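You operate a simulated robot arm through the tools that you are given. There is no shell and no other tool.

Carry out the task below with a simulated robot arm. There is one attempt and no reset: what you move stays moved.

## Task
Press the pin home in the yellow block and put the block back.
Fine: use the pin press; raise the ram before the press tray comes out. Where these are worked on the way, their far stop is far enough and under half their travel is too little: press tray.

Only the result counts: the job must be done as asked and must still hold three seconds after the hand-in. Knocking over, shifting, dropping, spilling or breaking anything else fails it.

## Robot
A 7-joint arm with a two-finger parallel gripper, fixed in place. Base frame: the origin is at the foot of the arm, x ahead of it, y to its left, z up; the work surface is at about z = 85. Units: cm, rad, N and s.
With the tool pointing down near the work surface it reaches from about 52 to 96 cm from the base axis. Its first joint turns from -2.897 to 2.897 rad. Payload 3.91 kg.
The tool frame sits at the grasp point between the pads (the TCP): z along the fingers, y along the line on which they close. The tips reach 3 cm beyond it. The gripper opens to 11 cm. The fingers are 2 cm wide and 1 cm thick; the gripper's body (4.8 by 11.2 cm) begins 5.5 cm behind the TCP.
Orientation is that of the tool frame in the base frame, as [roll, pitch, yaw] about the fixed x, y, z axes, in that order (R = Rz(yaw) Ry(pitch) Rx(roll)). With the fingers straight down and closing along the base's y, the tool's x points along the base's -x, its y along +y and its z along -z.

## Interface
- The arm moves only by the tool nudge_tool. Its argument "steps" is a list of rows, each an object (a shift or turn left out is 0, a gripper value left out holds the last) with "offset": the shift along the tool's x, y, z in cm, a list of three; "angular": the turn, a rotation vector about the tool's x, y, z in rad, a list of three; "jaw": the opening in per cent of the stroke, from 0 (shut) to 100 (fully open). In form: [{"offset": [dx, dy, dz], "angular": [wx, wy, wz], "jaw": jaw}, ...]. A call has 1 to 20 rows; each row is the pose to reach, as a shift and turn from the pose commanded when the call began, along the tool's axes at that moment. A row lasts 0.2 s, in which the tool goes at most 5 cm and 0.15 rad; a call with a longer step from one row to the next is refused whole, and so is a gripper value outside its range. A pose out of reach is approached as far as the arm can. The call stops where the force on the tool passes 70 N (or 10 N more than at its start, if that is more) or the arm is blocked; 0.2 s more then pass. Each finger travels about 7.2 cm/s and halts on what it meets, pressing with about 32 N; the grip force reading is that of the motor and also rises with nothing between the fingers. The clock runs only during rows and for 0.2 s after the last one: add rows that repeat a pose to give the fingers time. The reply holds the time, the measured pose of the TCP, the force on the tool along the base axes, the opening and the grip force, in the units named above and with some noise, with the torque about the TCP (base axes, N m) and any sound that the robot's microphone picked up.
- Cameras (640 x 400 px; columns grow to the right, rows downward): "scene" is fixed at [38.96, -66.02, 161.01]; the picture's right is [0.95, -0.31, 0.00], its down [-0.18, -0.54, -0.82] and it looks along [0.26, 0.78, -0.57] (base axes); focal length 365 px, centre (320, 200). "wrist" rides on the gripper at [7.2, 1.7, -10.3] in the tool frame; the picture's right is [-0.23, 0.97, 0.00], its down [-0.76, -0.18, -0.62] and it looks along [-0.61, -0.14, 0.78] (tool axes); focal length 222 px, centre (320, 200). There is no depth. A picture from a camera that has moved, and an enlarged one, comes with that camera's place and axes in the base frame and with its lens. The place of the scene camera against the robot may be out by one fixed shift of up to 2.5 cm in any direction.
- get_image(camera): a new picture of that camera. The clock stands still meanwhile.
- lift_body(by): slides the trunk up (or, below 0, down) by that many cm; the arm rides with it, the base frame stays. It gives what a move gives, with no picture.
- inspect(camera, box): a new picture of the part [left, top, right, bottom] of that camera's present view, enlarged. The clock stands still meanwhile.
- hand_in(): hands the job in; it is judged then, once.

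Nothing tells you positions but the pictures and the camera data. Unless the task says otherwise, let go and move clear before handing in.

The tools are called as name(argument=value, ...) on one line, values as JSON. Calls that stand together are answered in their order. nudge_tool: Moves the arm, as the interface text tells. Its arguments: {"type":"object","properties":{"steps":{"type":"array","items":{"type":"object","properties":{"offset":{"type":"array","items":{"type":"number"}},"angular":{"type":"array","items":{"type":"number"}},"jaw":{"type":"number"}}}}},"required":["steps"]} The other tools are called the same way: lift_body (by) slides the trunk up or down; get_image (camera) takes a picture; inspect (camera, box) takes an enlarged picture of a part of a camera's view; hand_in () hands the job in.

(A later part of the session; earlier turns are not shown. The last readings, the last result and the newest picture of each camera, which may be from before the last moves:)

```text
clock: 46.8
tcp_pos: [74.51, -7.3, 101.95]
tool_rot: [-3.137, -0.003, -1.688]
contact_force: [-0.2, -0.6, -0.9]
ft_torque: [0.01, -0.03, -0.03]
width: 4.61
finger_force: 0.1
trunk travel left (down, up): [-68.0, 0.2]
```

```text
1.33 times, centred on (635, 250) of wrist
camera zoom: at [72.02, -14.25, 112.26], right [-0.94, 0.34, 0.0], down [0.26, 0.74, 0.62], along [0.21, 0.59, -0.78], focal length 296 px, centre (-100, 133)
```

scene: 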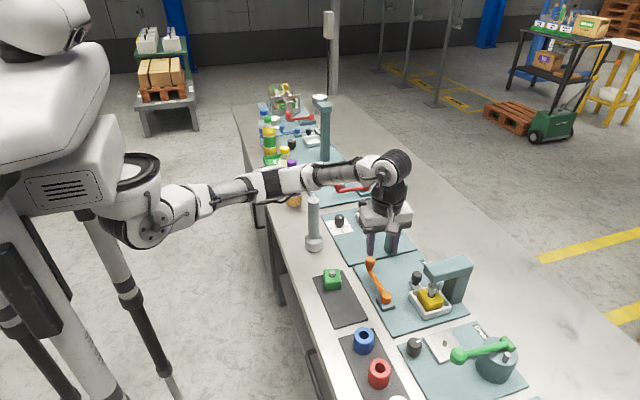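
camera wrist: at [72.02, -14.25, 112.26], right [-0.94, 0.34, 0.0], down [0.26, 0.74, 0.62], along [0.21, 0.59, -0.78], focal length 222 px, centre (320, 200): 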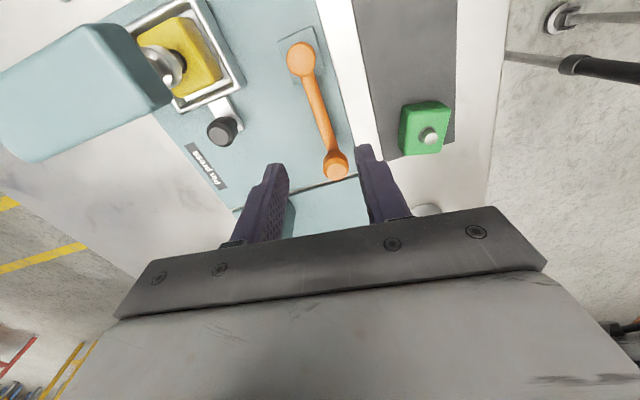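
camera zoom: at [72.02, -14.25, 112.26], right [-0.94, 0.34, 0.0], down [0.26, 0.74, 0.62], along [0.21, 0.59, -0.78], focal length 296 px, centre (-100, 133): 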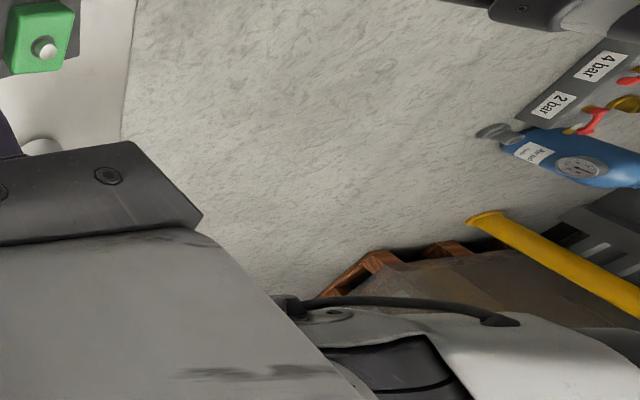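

Near the lever the forearm passes ~9 cm from the post, and with a 0.3 rad lean it stays that way. I'll lean the hand and come over the lever knob.

nudge_tool(steps=[{"offset": [-1.6, 0.2, 0.5], "angular": [-0.0122, -0.0993, 0], "jaw": 45}, {"offset": [-3.2, 0.4, 2], "angular": [-0.0244, -0.1985, 0], "jaw": 45}, {"offset": [-4.86, 0.597, 4], "angular": [-0.0366, -0.2978, 0], "jaw": 45}, {"offset": [-4.86, 0.597, 5], "angular": [-0.0366, -0.2978, 0], "jaw": 45}, {"offset": [-4.86, 0.597, 5], "angular": [-0.0366, -0.2978, 0], "jaw": 45}])

inspect(camera="wrist", box=[220, 40, 420, 240])

inspect(camera="scene", box=[250, 130, 430, 290])

inspect(camera="wrist", box=[630, 100, 640, 400])

```text
clock: 48.0
tcp_pos: [74.54, -2.33, 96.98]
tool_rot: [3.108, 0.297, -1.689]
contact_force: [0.9, 0.7, 0.3]
ft_torque: [0.04, 0.0, -0.04]
width: 4.95
finger_force: 0.1
trunk travel left (down, up): [-68.0, 0.2]
```

```text
2.00 times, centred on (320, 140) of wrist
camera zoom: at [72.03, -12.1, 104.77], right [-0.94, 0.32, 0.1], down [0.26, 0.52, 0.81], along [0.21, 0.79, -0.57], focal length 444 px, centre (320, 320)
```

zoom: 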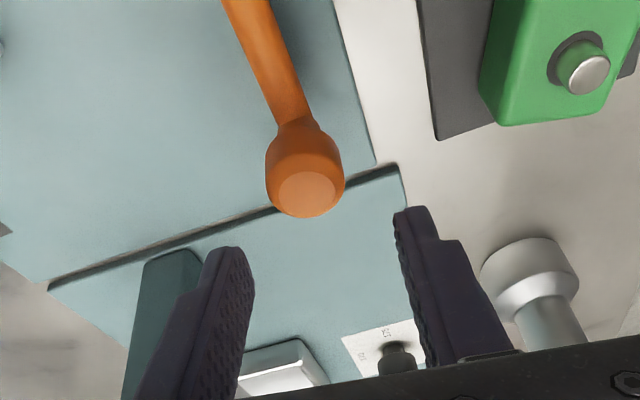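

```text
2.50 times, centred on (340, 210) of scene
camera zoom: at [38.96, -66.02, 161.01], right [0.95, -0.31, 0.0], down [-0.18, -0.54, -0.82], along [0.26, 0.78, -0.57], focal length 912 px, centre (270, 175)
```

zoom: 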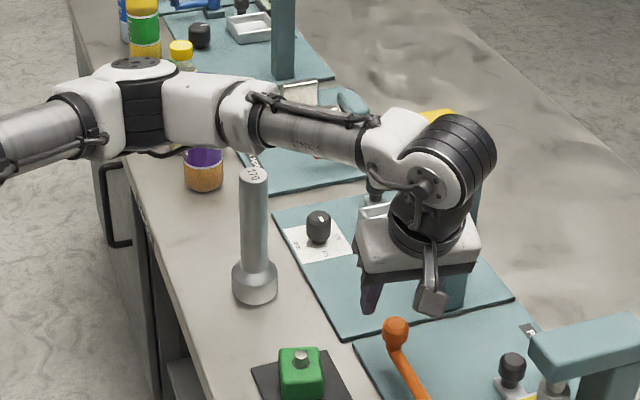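

```text
1.33 times, centred on (635, 250) of wrist
camera zoom: at [72.03, -12.1, 104.77], right [-0.94, 0.32, 0.1], down [0.26, 0.52, 0.81], along [0.21, 0.79, -0.57], focal length 296 px, centre (-100, 133)
```

zoom: 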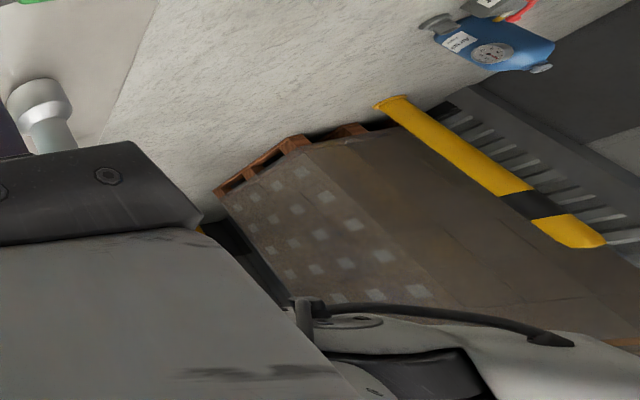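

Lever knob confirmed at (74.5,−1.9), top z≈91.7. Descending over it in steps.

nudge_tool(steps=[{"offset": [0.437, -0.054, 1.434], "jaw": 45}, {"offset": [0.874, -0.107, 2.868], "jaw": 45}, {"offset": [1.399, -0.172, 4.589], "jaw": 45}, {"offset": [1.399, -0.172, 4.589], "jaw": 45}])

inspect(camera="wrist", box=[220, 60, 420, 240])

inspect(camera="scene", box=[270, 150, 430, 310])

```text
clock: 49.0
tcp_pos: [74.49, -2.38, 92.02]
tool_rot: [3.107, 0.296, -1.689]
contact_force: [0.3, -0.9, 0.2]
ft_torque: [-0.03, -0.02, 0.0]
width: 4.95
finger_force: 0.1
trunk travel left (down, up): [-68.0, 0.2]
```

```text
2.22 times, centred on (320, 150) of wrist
camera zoom: at [72.05, -12.09, 99.97], right [-0.94, 0.32, 0.1], down [0.26, 0.52, 0.81], along [0.21, 0.79, -0.58], focal length 494 px, centre (320, 311)
```

zoom: 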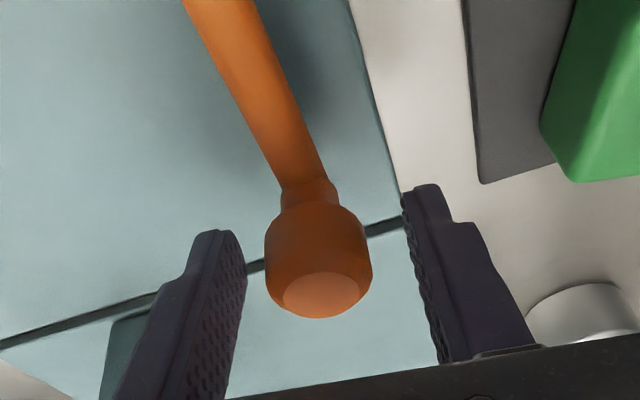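

```text
2.50 times, centred on (350, 230) of scene
camera zoom: at [38.96, -66.02, 161.01], right [0.95, -0.31, 0.0], down [-0.18, -0.54, -0.82], along [0.26, 0.78, -0.57], focal length 912 px, centre (245, 125)
```

zoom: 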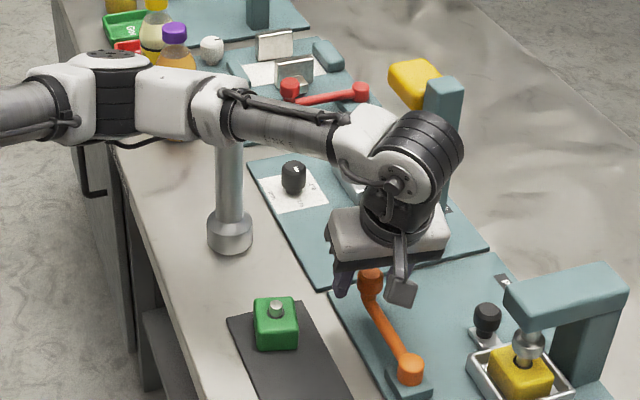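

The lever knob sits between the fingers. Closing on it.

nudge_tool(steps=[{"jaw": 30}, {"jaw": 15}, {"jaw": 15}, {"jaw": 15}])

inspect(camera="wrist", box=[220, 60, 420, 240])

```text
clock: 50.0
tcp_pos: [74.6, -2.41, 92.1]
tool_rot: [3.105, 0.296, -1.69]
contact_force: [0.9, -0.5, -1.0]
ft_torque: [-0.15, -0.15, -0.03]
width: 2.74
finger_force: 44.8
trunk travel left (down, up): [-68.0, 0.2]
```

```text
2.22 times, centred on (320, 150) of wrist
camera zoom: at [72.07, -12.09, 99.96], right [-0.94, 0.32, 0.1], down [0.26, 0.52, 0.81], along [0.21, 0.79, -0.58], focal length 494 px, centre (320, 311)
```

zoom: 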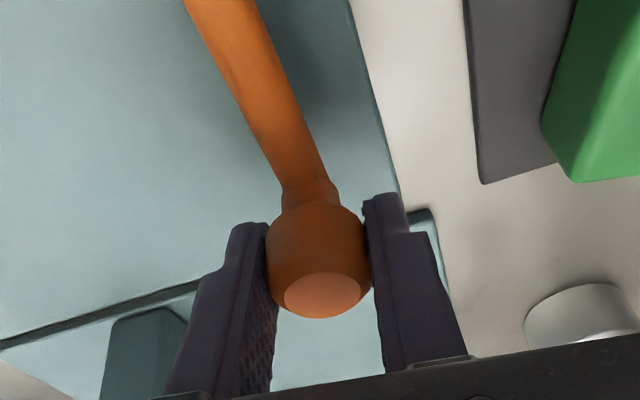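

Gripped with almost no side load. Now a small probe: +x by 0.4 cm to see whether the lever swings that way.

nudge_tool(steps=[{"offset": [-0.0244, -0.199, 0], "jaw": 15}, {"offset": [-0.0488, -0.397, 0], "jaw": 15}, {"offset": [-0.0488, -0.397, 0], "jaw": 15}])

```text
clock: 50.8
tcp_pos: [74.86, -2.4, 92.02]
tool_rot: [3.107, 0.296, -1.691]
contact_force: [-7.3, 1.8, -4.6]
ft_torque: [0.74, -0.11, -0.5]
width: 2.75
finger_force: 45.0
trunk travel left (down, up): [-68.0, 0.2]
```

nudge_tool(steps=[{"offset": [-0.0366, -0.298, 0], "jaw": 15}, {"offset": [-0.0732, -0.596, 0], "jaw": 15}, {"offset": [-0.0732, -0.596, 0], "jaw": 15}])

inspect(camera="scene", box=[350, 240, 480, 330])

```text
clock: 51.6
tcp_pos: [75.58, -2.34, 92.04]
tool_rot: [3.106, 0.296, -1.691]
contact_force: [-4.8, 2.8, -4.9]
ft_torque: [0.28, 0.04, -0.47]
width: 2.73
finger_force: 44.7
trunk travel left (down, up): [-68.0, 0.2]
```

```text
4.44 times, centred on (415, 285) of scene
camera zoom: at [38.96, -66.02, 161.01], right [0.95, -0.31, 0.0], down [-0.18, -0.54, -0.82], along [0.26, 0.78, -0.57], focal length 1621 px, centre (-102, -178)
```

zoom: 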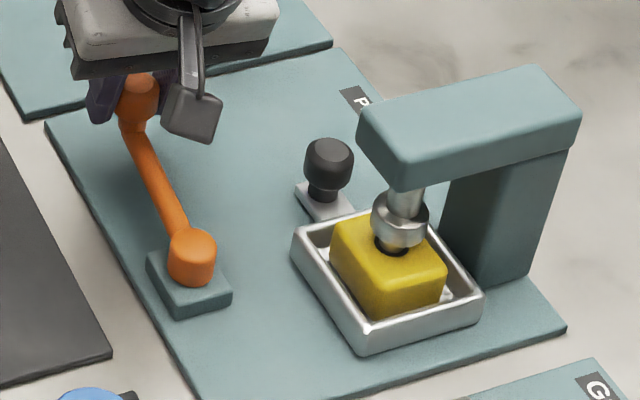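

The lever swings toward +x with only ~5 N and the ram starts coming down. I'll follow the arc about the pivot to ~30° and check.

nudge_tool(steps=[{"offset": [0.012, -0.918, -0.038], "jaw": 15}, {"offset": [0.111, -1.837, -0.103], "jaw": 15}, {"offset": [0.28, -2.735, -0.188], "jaw": 15}, {"offset": [0.529, -3.612, -0.297], "jaw": 15}, {"offset": [0.848, -4.467, -0.426], "jaw": 15}, {"offset": [0.848, -4.467, -0.426], "jaw": 15}])

inspect(camera="scene", box=[350, 230, 480, 330])

inspect(camera="wrist", box=[180, 20, 420, 240])

```text
clock: 52.8
tcp_pos: [78.95, -3.27, 91.97]
tool_rot: [3.079, 0.305, -1.695]
contact_force: [-29.9, 10.9, 12.1]
ft_torque: [-0.12, 0.29, -0.04]
width: 2.77
finger_force: 44.9
trunk travel left (down, up): [-68.0, 0.2]
stopped in row 5: the force on the tool passed its limit at 82 N (the readings are from after the stop); the commanded pose is now the measured one
```

```text
4.00 times, centred on (415, 280) of scene
camera zoom: at [38.96, -66.02, 161.01], right [0.95, -0.31, 0.0], down [-0.18, -0.54, -0.82], along [0.26, 0.78, -0.57], focal length 1459 px, centre (-60, -120)
```

zoom: 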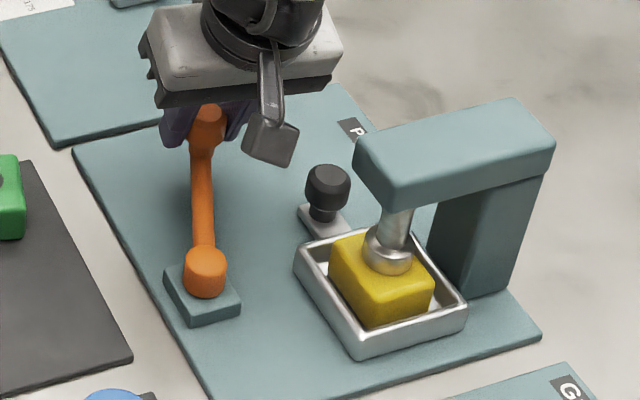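

```text
1.82 times, centred on (300, 130) of wrist
camera zoom: at [76.63, -13.05, 99.95], right [-0.94, 0.32, 0.13], down [0.28, 0.51, 0.81], along [0.19, 0.8, -0.57], focal length 404 px, centre (356, 327)
```

zoom: 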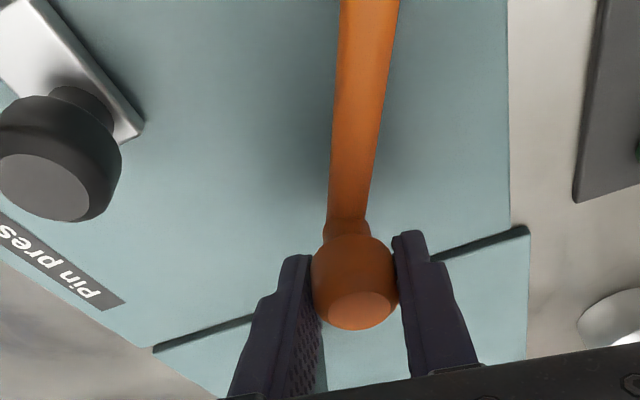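

The lever met firm resistance at ~25° with the ram down on the block. I'll look closely to see if the pin is fully home.

inspect(camera="scene", box=[405, 265, 455, 315])

inspect(camera="wrist", box=[0, 0, 10, 300])

```text
8.00 times, centred on (430, 290) of scene
camera zoom: at [38.96, -66.02, 161.01], right [0.95, -0.31, 0.0], down [-0.18, -0.54, -0.82], along [0.26, 0.78, -0.57], focal length 2918 px, centre (-560, -520)
```

zoom: 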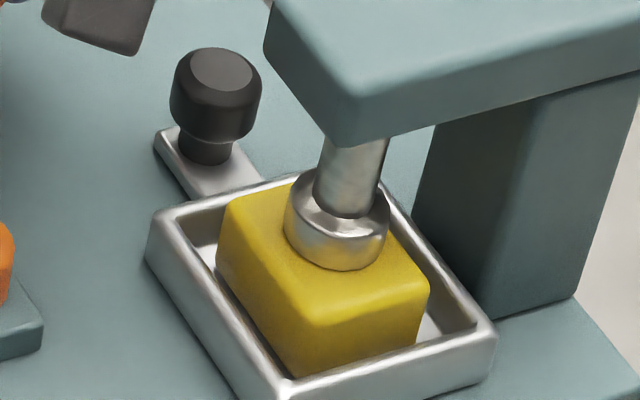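

```text
1.33 times, centred on (5, 150) of wrist
camera zoom: at [76.63, -13.05, 99.95], right [-0.94, 0.32, 0.13], down [0.28, 0.51, 0.81], along [0.19, 0.8, -0.57], focal length 296 px, centre (740, 267)
```

zoom: 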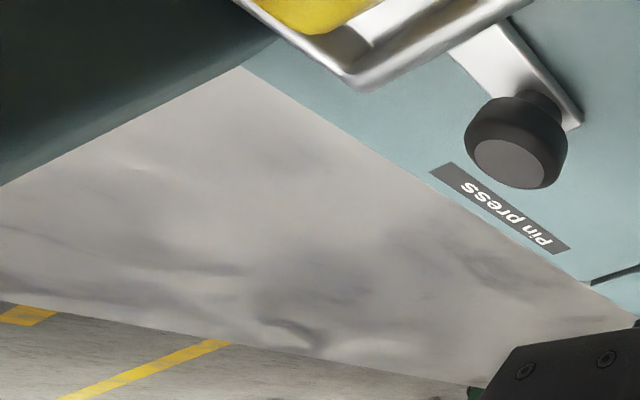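

The ram head is down on the block's top face. I'll press a little more along the arc in small steps to be sure it is really at the end.

nudge_tool(steps=[{"offset": [0.059, -0.189, -0.025], "jaw": 15}, {"offset": [0.117, -0.378, -0.05], "jaw": 15}, {"offset": [0.176, -0.566, -0.075], "jaw": 15}, {"offset": [0.235, -0.755, -0.1], "jaw": 15}, {"offset": [0.235, -0.755, -0.1], "jaw": 15}])

inspect(camera="scene", box=[405, 265, 455, 315])

```text
clock: 53.5
tcp_pos: [78.95, -3.27, 92.14]
tool_rot: [3.061, 0.31, -1.698]
contact_force: [-31.4, 9.1, 17.9]
ft_torque: [0.16, 0.21, 0.03]
width: 2.76
finger_force: 45.1
trunk travel left (down, up): [-68.0, 0.2]
stopped in row 3: the force on the tool passed its limit at 73 N (the readings are from after the stop); the commanded pose is now the measured one
```

```text
8.00 times, centred on (430, 290) of scene
camera zoom: at [38.96, -66.02, 161.01], right [0.95, -0.31, 0.0], down [-0.18, -0.54, -0.82], along [0.26, 0.78, -0.57], focal length 2918 px, centre (-560, -520)
```

zoom: 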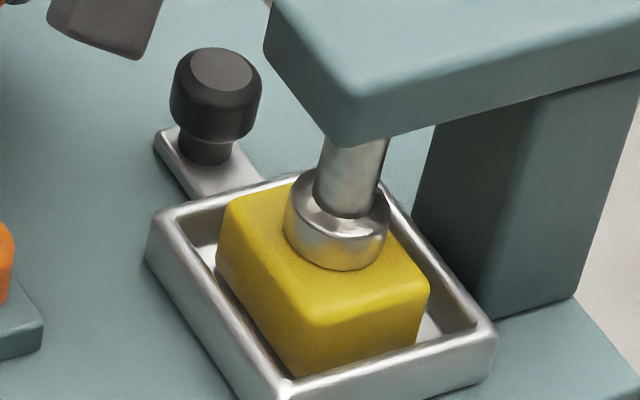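

No further movement at 73 N: the pin is home and the lever is at its end. Now I'll swing the lever back along the same arc to raise the ram.

nudge_tool(steps=[{"offset": [-0.117, 0.455, 0.074], "jaw": 15}, {"offset": [-0.234, 0.91, 0.148], "jaw": 15}, {"offset": [-0.392, 1.811, 0.273], "jaw": 15}, {"offset": [-0.472, 2.724, 0.372], "jaw": 15}, {"offset": [-0.476, 3.639, 0.446], "jaw": 15}, {"offset": [-0.403, 4.4, 0.49], "jaw": 15}, {"offset": [-0.403, 4.4, 0.49], "jaw": 15}])

inspect(camera="scene", box=[350, 230, 480, 330])

inspect(camera="scene", box=[405, 265, 455, 315])

```text
clock: 55.1
tcp_pos: [74.95, -2.32, 91.56]
tool_rot: [3.063, 0.308, -1.696]
contact_force: [0.8, 4.5, 5.2]
ft_torque: [-0.32, -0.49, 0.14]
width: 2.77
finger_force: 44.8
trunk travel left (down, up): [-68.0, 0.2]
```

```text
4.00 times, centred on (415, 280) of scene
camera zoom: at [38.96, -66.02, 161.01], right [0.95, -0.31, 0.0], down [-0.18, -0.54, -0.82], along [0.26, 0.78, -0.57], focal length 1459 px, centre (-60, -120)
```

zoom: 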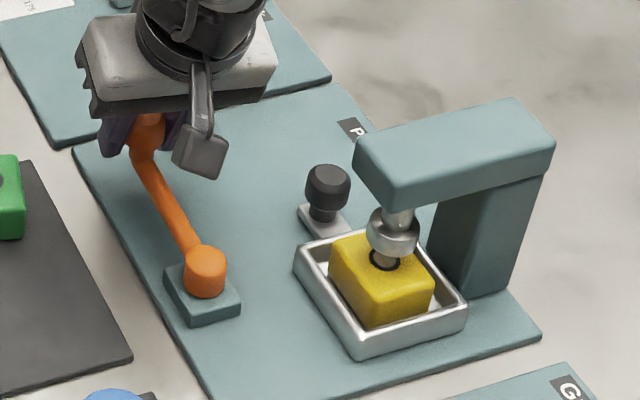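

```text
8.00 times, centred on (430, 290) of scene
camera zoom: at [38.96, -66.02, 161.01], right [0.95, -0.31, 0.0], down [-0.18, -0.54, -0.82], along [0.26, 0.78, -0.57], focal length 2918 px, centre (-560, -520)
```

zoom: 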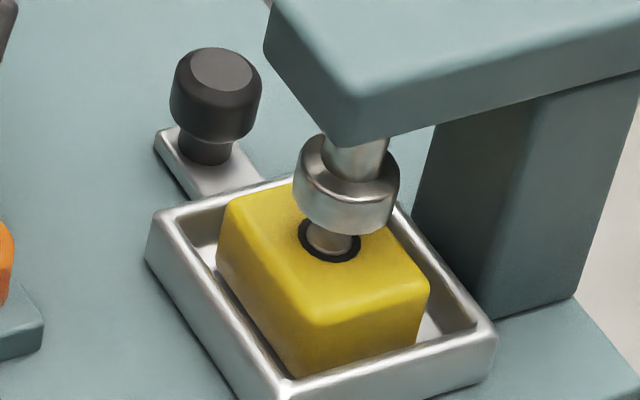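

The ram is up again. I'll zoom right in on the pin to judge whether it's flush.

inspect(camera="scene", box=[422, 280, 442, 300])

inspect(camera="wrist", box=[0, 0, 10, 200])

```text
16.00 times, centred on (432, 290) of scene
camera zoom: at [38.96, -66.02, 161.01], right [0.95, -0.31, 0.0], down [-0.18, -0.54, -0.82], along [0.26, 0.78, -0.57], focal length 5836 px, centre (-1472, -1240)
```

zoom: 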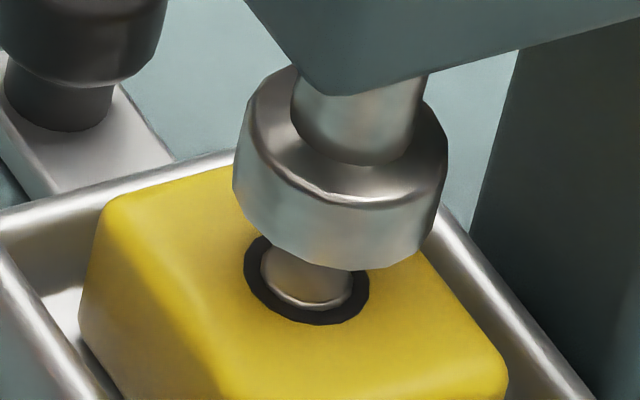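

```text
2.00 times, centred on (5, 100) of wrist
camera zoom: at [72.73, -12.16, 99.42], right [-0.94, 0.31, 0.14], down [0.29, 0.51, 0.81], along [0.18, 0.8, -0.57], focal length 444 px, centre (950, 400)
```

zoom: 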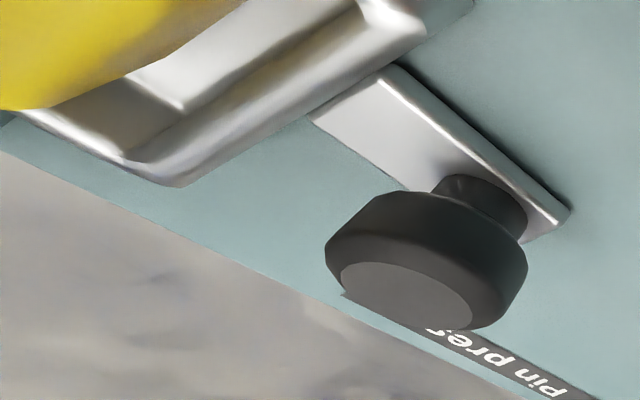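

The pin's top is flush with the block. The lever is ~0.4 cm short of its original position, so I'll bring it fully back to its stop.

nudge_tool(steps=[{"offset": [-0.02, 0.24, -0.13], "jaw": 15}, {"offset": [-0.04, 0.47, -0.26], "jaw": 15}, {"offset": [-0.02, 0.65, -0.25], "jaw": 15}, {"offset": [-0.02, 0.65, -0.25], "jaw": 15}])

inspect(camera="scene", box=[410, 260, 460, 310])

```text
clock: 56.1
tcp_pos: [74.75, -2.4, 91.52]
tool_rot: [3.064, 0.31, -1.697]
contact_force: [23.7, 8.6, -23.8]
ft_torque: [0.28, -0.66, -0.03]
width: 2.76
finger_force: 44.8
trunk travel left (down, up): [-68.0, 0.2]
```

```text
8.00 times, centred on (435, 285) of scene
camera zoom: at [38.96, -66.02, 161.01], right [0.95, -0.31, 0.0], down [-0.18, -0.54, -0.82], along [0.26, 0.78, -0.57], focal length 2918 px, centre (-600, -480)
```

zoom: 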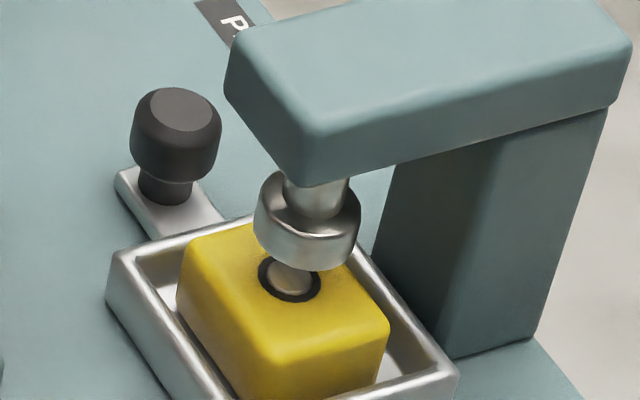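

The ram is fully raised to its starting height and the pin is flush. Releasing the lever and rising clear.

nudge_tool(steps=[{"offset": [0.0, -0.25, 0], "jaw": 30}, {"offset": [0.0, -0.25, 0], "jaw": 48}, {"offset": [0.0, -0.25, 0], "jaw": 48}, {"offset": [-0.61, -0.1, -1.9], "jaw": 48}, {"offset": [-1.83, 0.21, -5.7], "jaw": 48}, {"offset": [-3.05, 0.52, -9.5], "jaw": 48}, {"offset": [-3.05, 0.52, -9.5], "jaw": 48}])

inspect(camera="scene", box=[330, 220, 480, 330])

get_image(camera="wrist")

```text
clock: 57.7
tcp_pos: [74.58, -2.56, 101.8]
tool_rot: [3.066, 0.31, -1.698]
contact_force: [0.0, -0.9, -0.5]
ft_torque: [-0.02, -0.02, -0.01]
width: 5.27
finger_force: 0.0
trunk travel left (down, up): [-68.0, 0.2]
```

```text
3.64 times, centred on (405, 275) of scene
camera zoom: at [38.96, -66.02, 161.01], right [0.95, -0.31, 0.0], down [-0.18, -0.54, -0.82], along [0.26, 0.78, -0.57], focal length 1326 px, centre (11, -73)
```

zoom: 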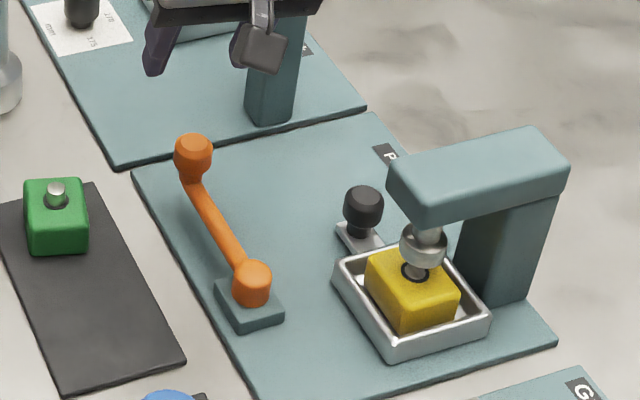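

```text
taken
camera wrist: at [72.34, -12.29, 109.7], right [-0.94, 0.32, 0.14], down [0.29, 0.51, 0.81], along [0.18, 0.8, -0.57], focal length 222 px, centre (320, 200)
```

wrist: 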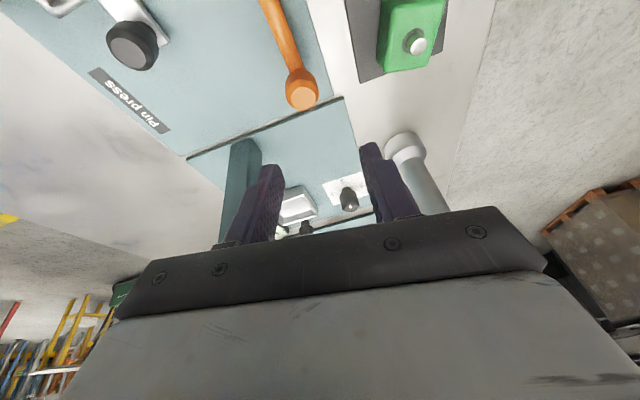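

Lever is back at its start. Next: move over the tray knob (now near (84.9,−9.4)), hand upright.

nudge_tool(steps=[{"offset": [1.23, -2.72, -0.65], "angular": [0.0186, 0.0775, 0.0017], "jaw": 45}, {"offset": [2.46, -5.44, -1.31], "angular": [0.0372, 0.155, 0.0035], "jaw": 45}, {"offset": [3.7, -8.17, -1.96], "angular": [0.0557, 0.2325, 0.0052], "jaw": 45}, {"offset": [4.93, -10.89, -2.62], "angular": [0.0743, 0.31, 0.0069], "jaw": 45}, {"offset": [4.93, -10.89, -2.62], "angular": [0.0743, 0.31, 0.0069], "jaw": 45}])

inspect(camera="wrist", box=[220, 40, 420, 240])

```text
clock: 58.9
tcp_pos: [84.77, -9.0, 102.15]
tool_rot: [3.141, -0.001, -1.693]
contact_force: [0.3, -0.1, -0.1]
ft_torque: [-0.01, 0.0, 0.01]
width: 4.95
finger_force: 0.2
trunk travel left (down, up): [-68.0, 0.2]
```

```text
2.00 times, centred on (320, 140) of wrist
camera zoom: at [82.24, -15.94, 112.57], right [-0.94, 0.34, 0.0], down [0.27, 0.74, 0.62], along [0.21, 0.58, -0.78], focal length 444 px, centre (320, 320)
```

zoom: 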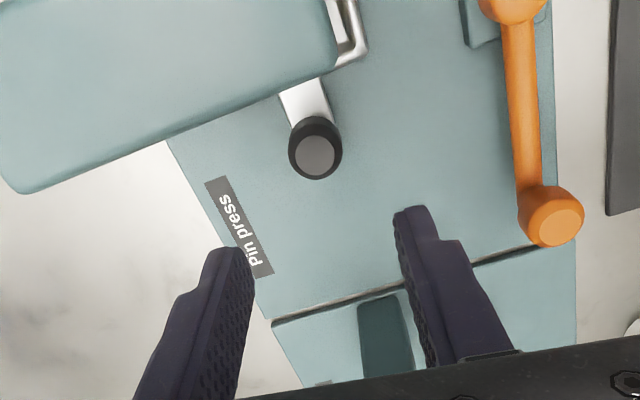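

Tray knob measured at (84.88,−9.33). I'll square the yaw, line up slightly to its −y side and go down around it.

nudge_tool(steps=[{"offset": [0.732, -0.19, 0], "angular": [0, 0, -0.122], "jaw": 45}, {"offset": [0.732, -0.19, 4], "angular": [0, 0, -0.122], "jaw": 45}, {"offset": [0.732, -0.19, 7.5], "angular": [0, 0, -0.122], "jaw": 45}, {"offset": [0.732, -0.19, 9.5], "angular": [0, 0, -0.122], "jaw": 45}, {"offset": [0.732, -0.19, 10.5], "angular": [0, 0, -0.122], "jaw": 45}, {"offset": [0.732, -0.19, 10.5], "angular": [0, 0, -0.122], "jaw": 45}])

inspect(camera="wrist", box=[220, 60, 420, 240])

inspect(camera="scene", box=[380, 220, 480, 310])

```text
clock: 60.3
tcp_pos: [84.95, -9.81, 91.49]
tool_rot: [3.14, -0.001, -1.57]
contact_force: [0.1, 0.2, -0.4]
ft_torque: [0.01, -0.02, 0.03]
width: 4.95
finger_force: 0.0
trunk travel left (down, up): [-68.0, 0.2]
```

```text
2.22 times, centred on (320, 150) of wrist
camera zoom: at [83.21, -16.97, 102.04], right [-0.97, 0.23, 0.0], down [0.18, 0.76, 0.62], along [0.14, 0.61, -0.78], focal length 494 px, centre (320, 311)
```

zoom: 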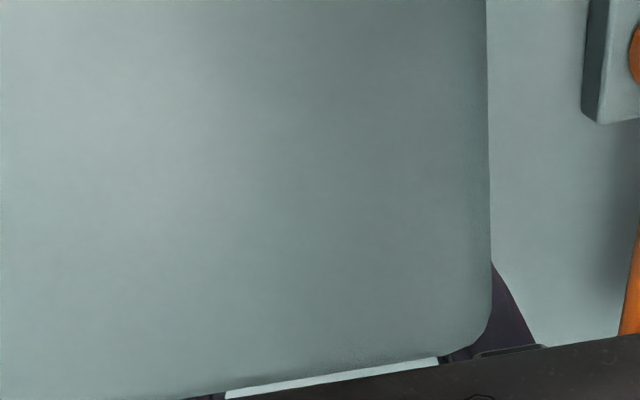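

```text
4.44 times, centred on (430, 265) of scene
camera zoom: at [38.96, -66.02, 161.01], right [0.95, -0.31, 0.0], down [-0.18, -0.54, -0.82], along [0.26, 0.78, -0.57], focal length 1621 px, centre (-169, -89)
```

zoom: 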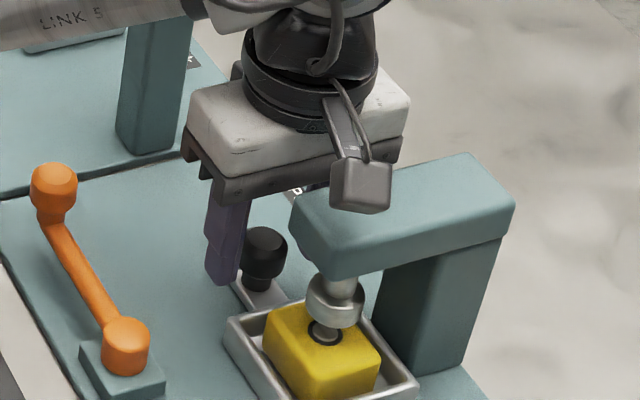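

Everything clear (camera is above the press arm). Closing on the knob.

nudge_tool(steps=[{"jaw": 30}, {"jaw": 15}, {"jaw": 15}, {"jaw": 15}])

```text
clock: 61.3
tcp_pos: [84.94, -9.72, 91.64]
tool_rot: [3.139, -0.001, -1.57]
contact_force: [7.8, -0.7, -0.2]
ft_torque: [-0.13, -0.3, -0.08]
width: 2.73
finger_force: 45.2
trunk travel left (down, up): [-68.0, 0.2]
```

Gripped. Drawing the tray out (+y) while gradually leaning the hand toward −y again to keep the forearm off the post.

nudge_tool(steps=[{"offset": [-0.5, -0.08, 0], "angular": [0, -0.03, 0], "jaw": 15}, {"offset": [-1.3, -0.08, 0], "angular": [0, -0.07, 0], "jaw": 15}, {"offset": [-2.1, -0.08, 0], "angular": [0, -0.11, 0], "jaw": 15}, {"offset": [-2.9, -0.08, 0], "angular": [0, -0.15, 0], "jaw": 15}, {"offset": [-3.7, -0.08, 0], "angular": [0, -0.19, 0], "jaw": 15}, {"offset": [-4.5, -0.08, 0], "angular": [0, -0.22, 0], "jaw": 15}, {"offset": [-4.5, -0.08, 0], "angular": [0, -0.22, 0], "jaw": 15}])

inspect(camera="scene", box=[340, 210, 480, 310])

inspect(camera="wrist", box=[630, 100, 640, 400])

```text
clock: 62.9
tcp_pos: [84.97, -5.34, 91.59]
tool_rot: [3.138, 0.22, -1.571]
contact_force: [-7.5, -3.8, -1.2]
ft_torque: [-2.55, 1.05, 0.92]
width: 2.73
finger_force: 44.7
trunk travel left (down, up): [-68.0, 0.2]
```

```text
4.00 times, centred on (410, 260) of scene
camera zoom: at [38.96, -66.02, 161.01], right [0.95, -0.31, 0.0], down [-0.18, -0.54, -0.82], along [0.26, 0.78, -0.57], focal length 1459 px, centre (-40, -40)
```

zoom: 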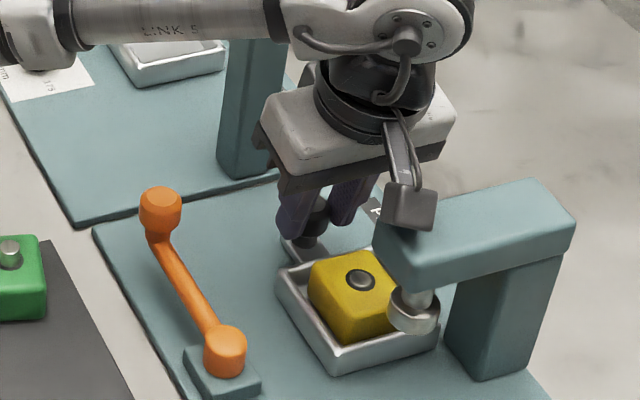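

```text
1.33 times, centred on (635, 250) of wrist
camera zoom: at [83.3, -14.54, 100.2], right [-0.97, 0.22, 0.05], down [0.18, 0.61, 0.77], along [0.14, 0.76, -0.63], focal length 296 px, centre (-100, 133)
```

zoom: 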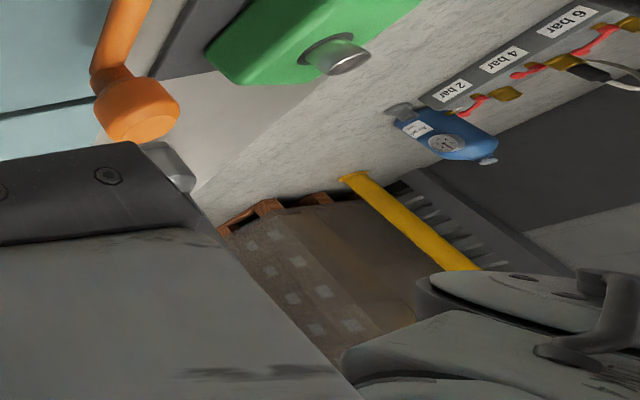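

Tray follows and the pin is visibly flush. Continuing to pull it out to its stop with more lean.

nudge_tool(steps=[{"offset": [-0.78, 0.08, 0.174], "angular": [0, -0.035, 0], "jaw": 15}, {"offset": [-1.56, 0.08, 0.349], "angular": [0, -0.07, 0], "jaw": 15}, {"offset": [-2.34, 0.08, 0.523], "angular": [0, -0.105, 0], "jaw": 15}, {"offset": [-3.12, 0.08, 0.698], "angular": [0, -0.14, 0], "jaw": 15}, {"offset": [-3.4, 0.08, 0.76], "angular": [0, -0.155, 0], "jaw": 15}, {"offset": [-3.4, 0.08, 0.76], "angular": [0, -0.155, 0], "jaw": 15}])

inspect(camera="scene", box=[340, 210, 480, 310])

inspect(camera="wrist", box=[630, 100, 640, 400])

```text
clock: 63.8
tcp_pos: [84.95, -2.83, 93.05]
tool_rot: [-3.117, 0.329, -1.573]
contact_force: [-3.6, 0.1, 8.9]
ft_torque: [-0.16, -0.22, -0.08]
width: 0.0
finger_force: 10.4
trunk travel left (down, up): [-68.0, 0.2]
stopped in row 4: the force on the tool passed its limit at 82 N (the readings are from after the stop); the commanded pose is now the measured one
```

```text
4.00 times, centred on (410, 260) of scene
camera zoom: at [38.96, -66.02, 161.01], right [0.95, -0.31, 0.0], down [-0.18, -0.54, -0.82], along [0.26, 0.78, -0.57], focal length 1459 px, centre (-40, -40)
```

zoom: 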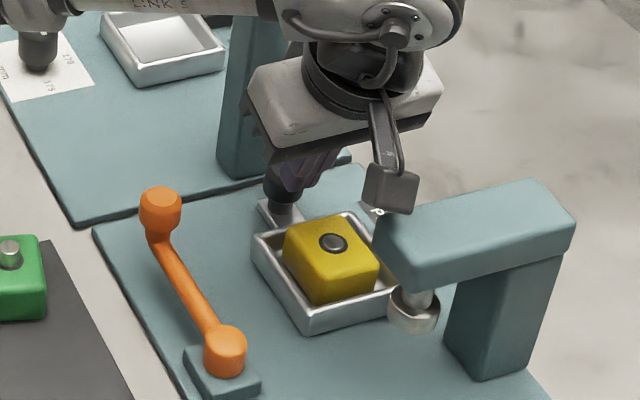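

```text
1.33 times, centred on (635, 250) of wrist
camera zoom: at [82.95, -13.06, 100.57], right [-0.97, 0.22, 0.05], down [0.16, 0.52, 0.84], along [0.16, 0.83, -0.54], focal length 296 px, centre (-100, 133)
```

zoom: 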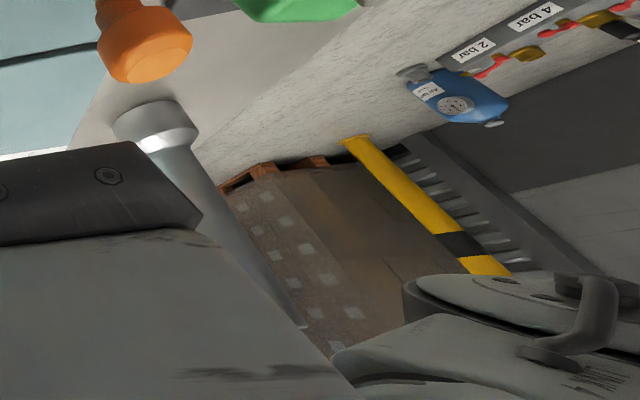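

The fingers slipped off the knob at 82 N – the tray evidently reached its stop. I'll rise clear, away from the column, and check where the tray and block are.

nudge_tool(steps=[{"offset": [-0.65, 0, -1.9]}, {"offset": [-1.5, 0, -4.7]}, {"offset": [-2.5, 0, -8]}, {"offset": [0, 0, -9.5], "angular": [0, 0.11, 0], "jaw": 60}, {"offset": [2.5, 0, -10], "angular": [0, 0.22, 0], "jaw": 60}, {"offset": [4.5, 0, -10.5], "angular": [0, 0.33, 0], "jaw": 60}, {"offset": [4.5, 0, -10.5], "angular": [0, 0.33, 0], "jaw": 60}])

get_image(camera="wrist")

inspect(camera="scene", box=[340, 210, 480, 310])

```text
clock: 65.4
tcp_pos: [85.01, -10.63, 100.73]
tool_rot: [-3.127, 0.004, -1.578]
contact_force: [-0.4, -0.6, 0.8]
ft_torque: [-0.01, -0.01, -0.01]
width: 6.6
finger_force: 0.1
trunk travel left (down, up): [-68.0, 0.2]
```

```text
taken
camera wrist: at [83.14, -17.79, 111.17], right [-0.97, 0.23, -0.01], down [0.17, 0.76, 0.63], along [0.16, 0.61, -0.78], focal length 222 px, centre (320, 200)
```

wrist: 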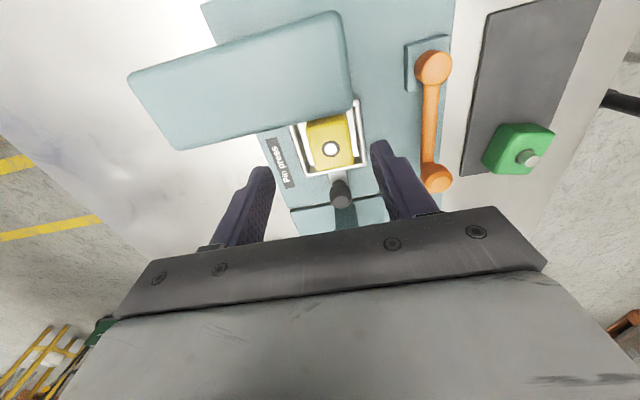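

```text
4.00 times, centred on (410, 260) of scene
camera zoom: at [38.96, -66.02, 161.01], right [0.95, -0.31, 0.0], down [-0.18, -0.54, -0.82], along [0.26, 0.78, -0.57], focal length 1459 px, centre (-40, -40)
```

zoom: 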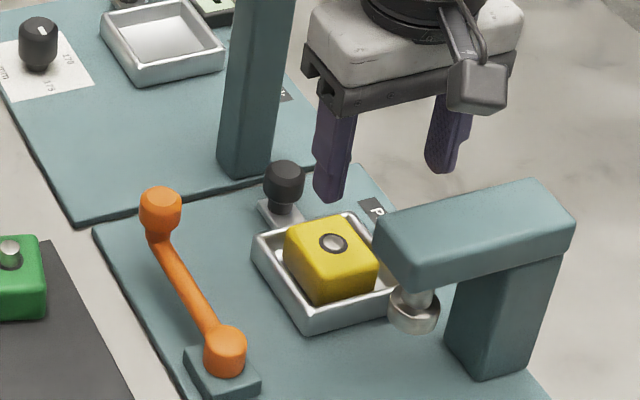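

The tray is back at its original out position, the ram is up, the lever is home, and the pin is flush. Now I'll measure the block for pickup.

inspect(camera="wrist", box=[280, 90, 380, 210])

inspect(camera="scene", box=[395, 255, 445, 300])

```text
3.33 times, centred on (330, 150) of wrist
camera zoom: at [83.14, -17.79, 111.17], right [-0.97, 0.23, -0.01], down [0.17, 0.76, 0.63], along [0.16, 0.61, -0.78], focal length 740 px, centre (287, 367)
```

zoom: 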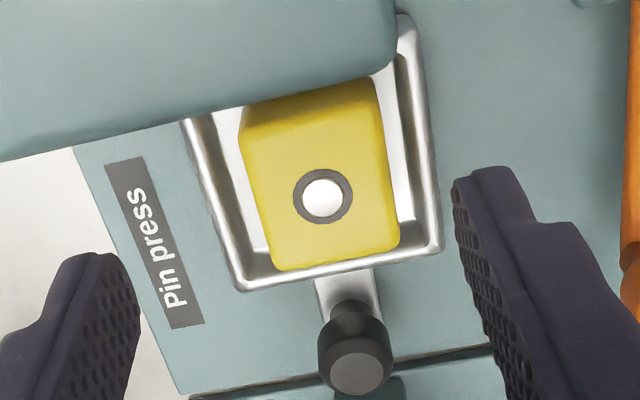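

```text
8.89 times, centred on (420, 278) of scene
camera zoom: at [38.96, -66.02, 161.01], right [0.95, -0.31, 0.0], down [-0.18, -0.54, -0.82], along [0.26, 0.78, -0.57], focal length 3242 px, centre (-569, -489)
```

zoom: 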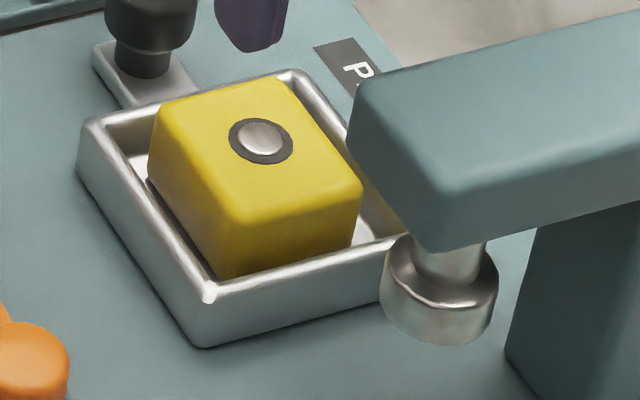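

Block centre is still (84.86,−7.42) in the tray. Lining up over it (with small orientation corrections) and descending.

nudge_tool(steps=[{"offset": [-1.6, 0.03, 0.5], "angular": [-0.0146, 0.004, -0.007], "jaw": 53}, {"offset": [-3.15, 0.05, 2], "angular": [-0.0146, 0.004, -0.007], "jaw": 53}, {"offset": [-3.15, 0.05, 5], "angular": [-0.0146, 0.004, -0.007], "jaw": 53}, {"offset": [-3.15, 0.05, 7.7], "angular": [-0.0146, 0.004, -0.007], "jaw": 53}, {"offset": [-3.15, 0.05, 7.7], "angular": [-0.0146, 0.004, -0.007], "jaw": 53}])

inspect(camera="wrist", box=[220, 80, 420, 240])

inspect(camera="scene", box=[370, 220, 470, 310])

```text
clock: 66.6
tcp_pos: [85.2, -7.37, 92.98]
tool_rot: [3.141, -0.001, -1.569]
contact_force: [0.2, 0.6, 0.0]
ft_torque: [0.0, 0.01, 0.05]
width: 5.85
finger_force: 0.2
trunk travel left (down, up): [-68.0, 0.2]
```

```text
2.50 times, centred on (320, 160) of wrist
camera zoom: at [83.42, -14.56, 103.47], right [-0.97, 0.23, 0.0], down [0.18, 0.76, 0.62], along [0.14, 0.61, -0.78], focal length 555 px, centre (320, 300)
```

zoom: 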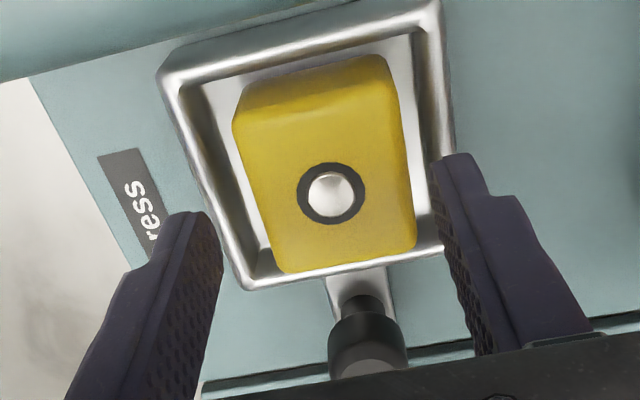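

```text
4.44 times, centred on (420, 265) of scene
camera zoom: at [38.96, -66.02, 161.01], right [0.95, -0.31, 0.0], down [-0.18, -0.54, -0.82], along [0.26, 0.78, -0.57], focal length 1621 px, centre (-124, -89)
```

zoom: 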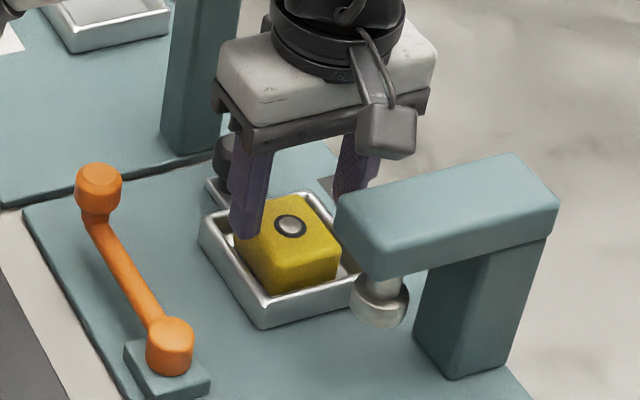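

Slight x offset: block centre is ~0.35 cm toward −x of the hand. Correcting, lowering to grip height and closing.

nudge_tool(steps=[{"offset": [0.08, 0.35, 0], "jaw": 53}, {"offset": [0.08, 0.35, 0.8], "jaw": 53}, {"offset": [0.08, 0.35, 1.55], "jaw": 53}, {"offset": [0.08, 0.35, 1.55], "jaw": 35}, {"offset": [0.08, 0.35, 1.55], "jaw": 20}, {"offset": [0.08, 0.35, 1.55], "jaw": 20}, {"offset": [0.08, 0.35, 1.55], "jaw": 20}])

inspect(camera="scene", box=[370, 220, 470, 310])

```text
clock: 68.2
tcp_pos: [84.7, -7.39, 91.59]
tool_rot: [-3.141, -0.003, -1.572]
contact_force: [0.4, 0.2, 0.4]
ft_torque: [-0.01, 0.03, 0.0]
width: 4.32
finger_force: 32.0
trunk travel left (down, up): [-68.0, 0.2]
```

```text
4.44 times, centred on (420, 265) of scene
camera zoom: at [38.96, -66.02, 161.01], right [0.95, -0.31, 0.0], down [-0.18, -0.54, -0.82], along [0.26, 0.78, -0.57], focal length 1621 px, centre (-124, -89)
```

zoom: 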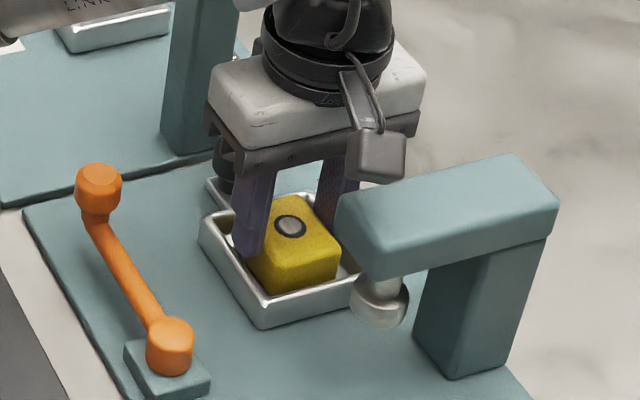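

Block held. Lifting and carrying it back over its spot on the mat.

nudge_tool(steps=[{"offset": [0, 0, -1.5], "jaw": 20}, {"offset": [0, 0, -5], "jaw": 20}, {"offset": [0, 0, -9], "jaw": 20}, {"offset": [0.7, 4, -9], "jaw": 20}, {"offset": [1.4, 8, -9], "jaw": 20}, {"offset": [2.1, 12, -9], "jaw": 20}, {"offset": [2.8, 16, -9], "jaw": 20}, {"offset": [3.53, 20.05, -9], "jaw": 20}, {"offset": [3.53, 20.05, -9], "jaw": 20}, {"offset": [3.53, 20.05, -9], "jaw": 20}])

get_image(camera="wrist")

inspect(camera="scene", box=[270, 180, 400, 340])

```text
clock: 70.4
tcp_pos: [64.71, -11.07, 100.49]
tool_rot: [-3.14, -0.003, -1.568]
contact_force: [0.3, 1.0, -1.3]
ft_torque: [0.0, -0.01, 0.02]
width: 4.32
finger_force: 31.7
trunk travel left (down, up): [-68.0, 0.2]
```

```text
taken
camera wrist: at [62.93, -18.23, 110.96], right [-0.97, 0.23, 0.0], down [0.18, 0.76, 0.62], along [0.14, 0.61, -0.78], focal length 222 px, centre (320, 200)
```

wrist: 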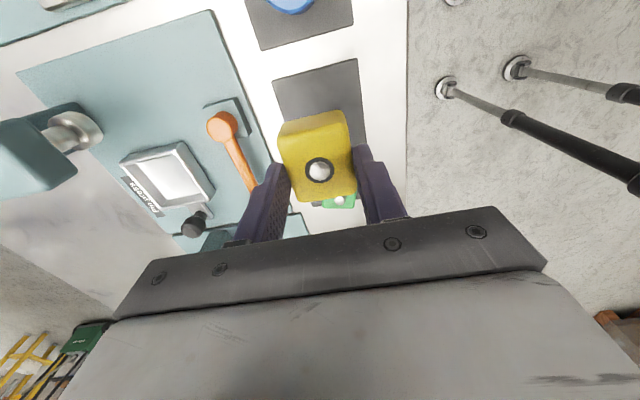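

```text
2.50 times, centred on (335, 260) of scene
camera zoom: at [38.96, -66.02, 161.01], right [0.95, -0.31, 0.0], down [-0.18, -0.54, -0.82], along [0.26, 0.78, -0.57], focal length 912 px, centre (282, 50)
```

zoom: 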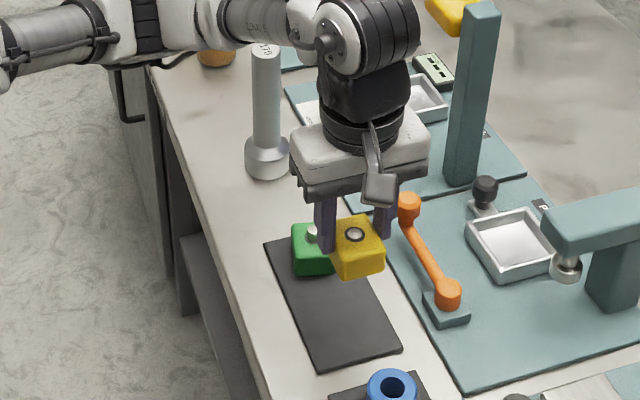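

Over its home spot. Lowering to just above the mat, then in small steps watching for contact.

nudge_tool(steps=[{"offset": [0, 0, 3.5], "jaw": 20}, {"offset": [0, 0, 6.5], "jaw": 20}, {"offset": [0, 0, 8.3], "jaw": 20}, {"offset": [0, 0, 9.2], "jaw": 20}, {"offset": [0, 0, 9.2], "jaw": 20}])

inspect(camera="scene", box=[290, 220, 400, 330])

inspect(camera="wrist", box=[230, 60, 410, 240])

```text
clock: 71.6
tcp_pos: [64.65, -10.93, 91.33]
tool_rot: [3.141, -0.002, -1.57]
contact_force: [0.3, -0.4, -1.1]
ft_torque: [-0.01, 0.0, 0.01]
width: 4.32
finger_force: 32.4
trunk travel left (down, up): [-68.0, 0.2]
```

```text
3.64 times, centred on (345, 275) of scene
camera zoom: at [38.96, -66.02, 161.01], right [0.95, -0.31, 0.0], down [-0.18, -0.54, -0.82], along [0.26, 0.78, -0.57], focal length 1326 px, centre (229, -73)
```

zoom: 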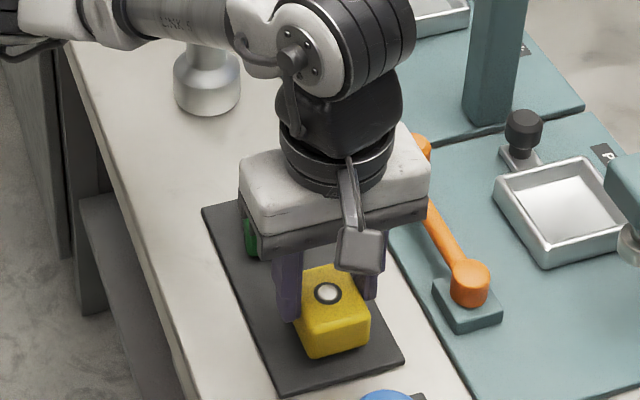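

```text
2.22 times, centred on (320, 150) of wrist
camera zoom: at [62.94, -18.19, 101.76], right [-0.97, 0.23, 0.0], down [0.18, 0.76, 0.62], along [0.14, 0.61, -0.78], focal length 494 px, centre (320, 311)
```

zoom: 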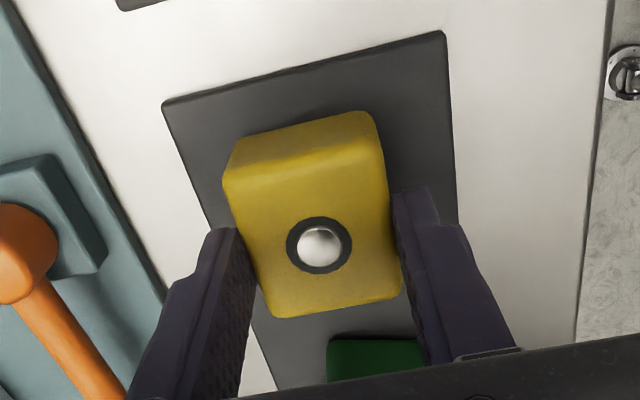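

Position matches the original in the picture. Final lowering in small steps.

nudge_tool(steps=[{"offset": [0, 0, 0.2], "jaw": 20}, {"offset": [0, 0, 0.4], "jaw": 20}, {"offset": [0, 0, 0.4], "jaw": 20}])

```text
clock: 72.4
tcp_pos: [64.59, -11.14, 90.79]
tool_rot: [-3.141, -0.002, -1.572]
contact_force: [-0.8, 0.5, -0.8]
ft_torque: [-0.03, 0.01, -0.03]
width: 4.3
finger_force: 32.1
trunk travel left (down, up): [-68.0, 0.2]
```

nudge_tool(steps=[{"offset": [0, 0, 0.1], "jaw": 20}, {"offset": [0, 0, 0.2], "jaw": 20}, {"offset": [0, 0, 0.2], "jaw": 20}])

```text
clock: 73.2
tcp_pos: [64.72, -11.0, 90.72]
tool_rot: [-3.141, -0.002, -1.571]
contact_force: [0.2, 1.1, -1.4]
ft_torque: [0.0, 0.01, -0.01]
width: 4.35
finger_force: 31.5
trunk travel left (down, up): [-68.0, 0.2]
```

nudge_tool(steps=[{"offset": [0, 0, 0.1], "jaw": 20}, {"offset": [0, 0, 0.15], "jaw": 20}, {"offset": [0, 0, 0.15], "jaw": 20}])

inspect(camera="scene", box=[320, 270, 380, 330])

```text
clock: 74.0
tcp_pos: [64.75, -11.16, 90.67]
tool_rot: [-3.141, -0.003, -1.57]
contact_force: [0.1, 1.0, -1.2]
ft_torque: [0.0, -0.01, 0.01]
width: 4.31
finger_force: 31.7
trunk travel left (down, up): [-68.0, 0.2]
```

```text
6.67 times, centred on (350, 300) of scene
camera zoom: at [38.96, -66.02, 161.01], right [0.95, -0.31, 0.0], down [-0.18, -0.54, -0.82], along [0.26, 0.78, -0.57], focal length 2432 px, centre (120, -467)
```

zoom: 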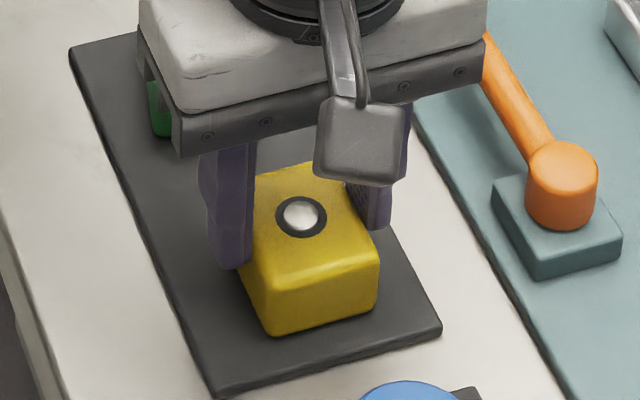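

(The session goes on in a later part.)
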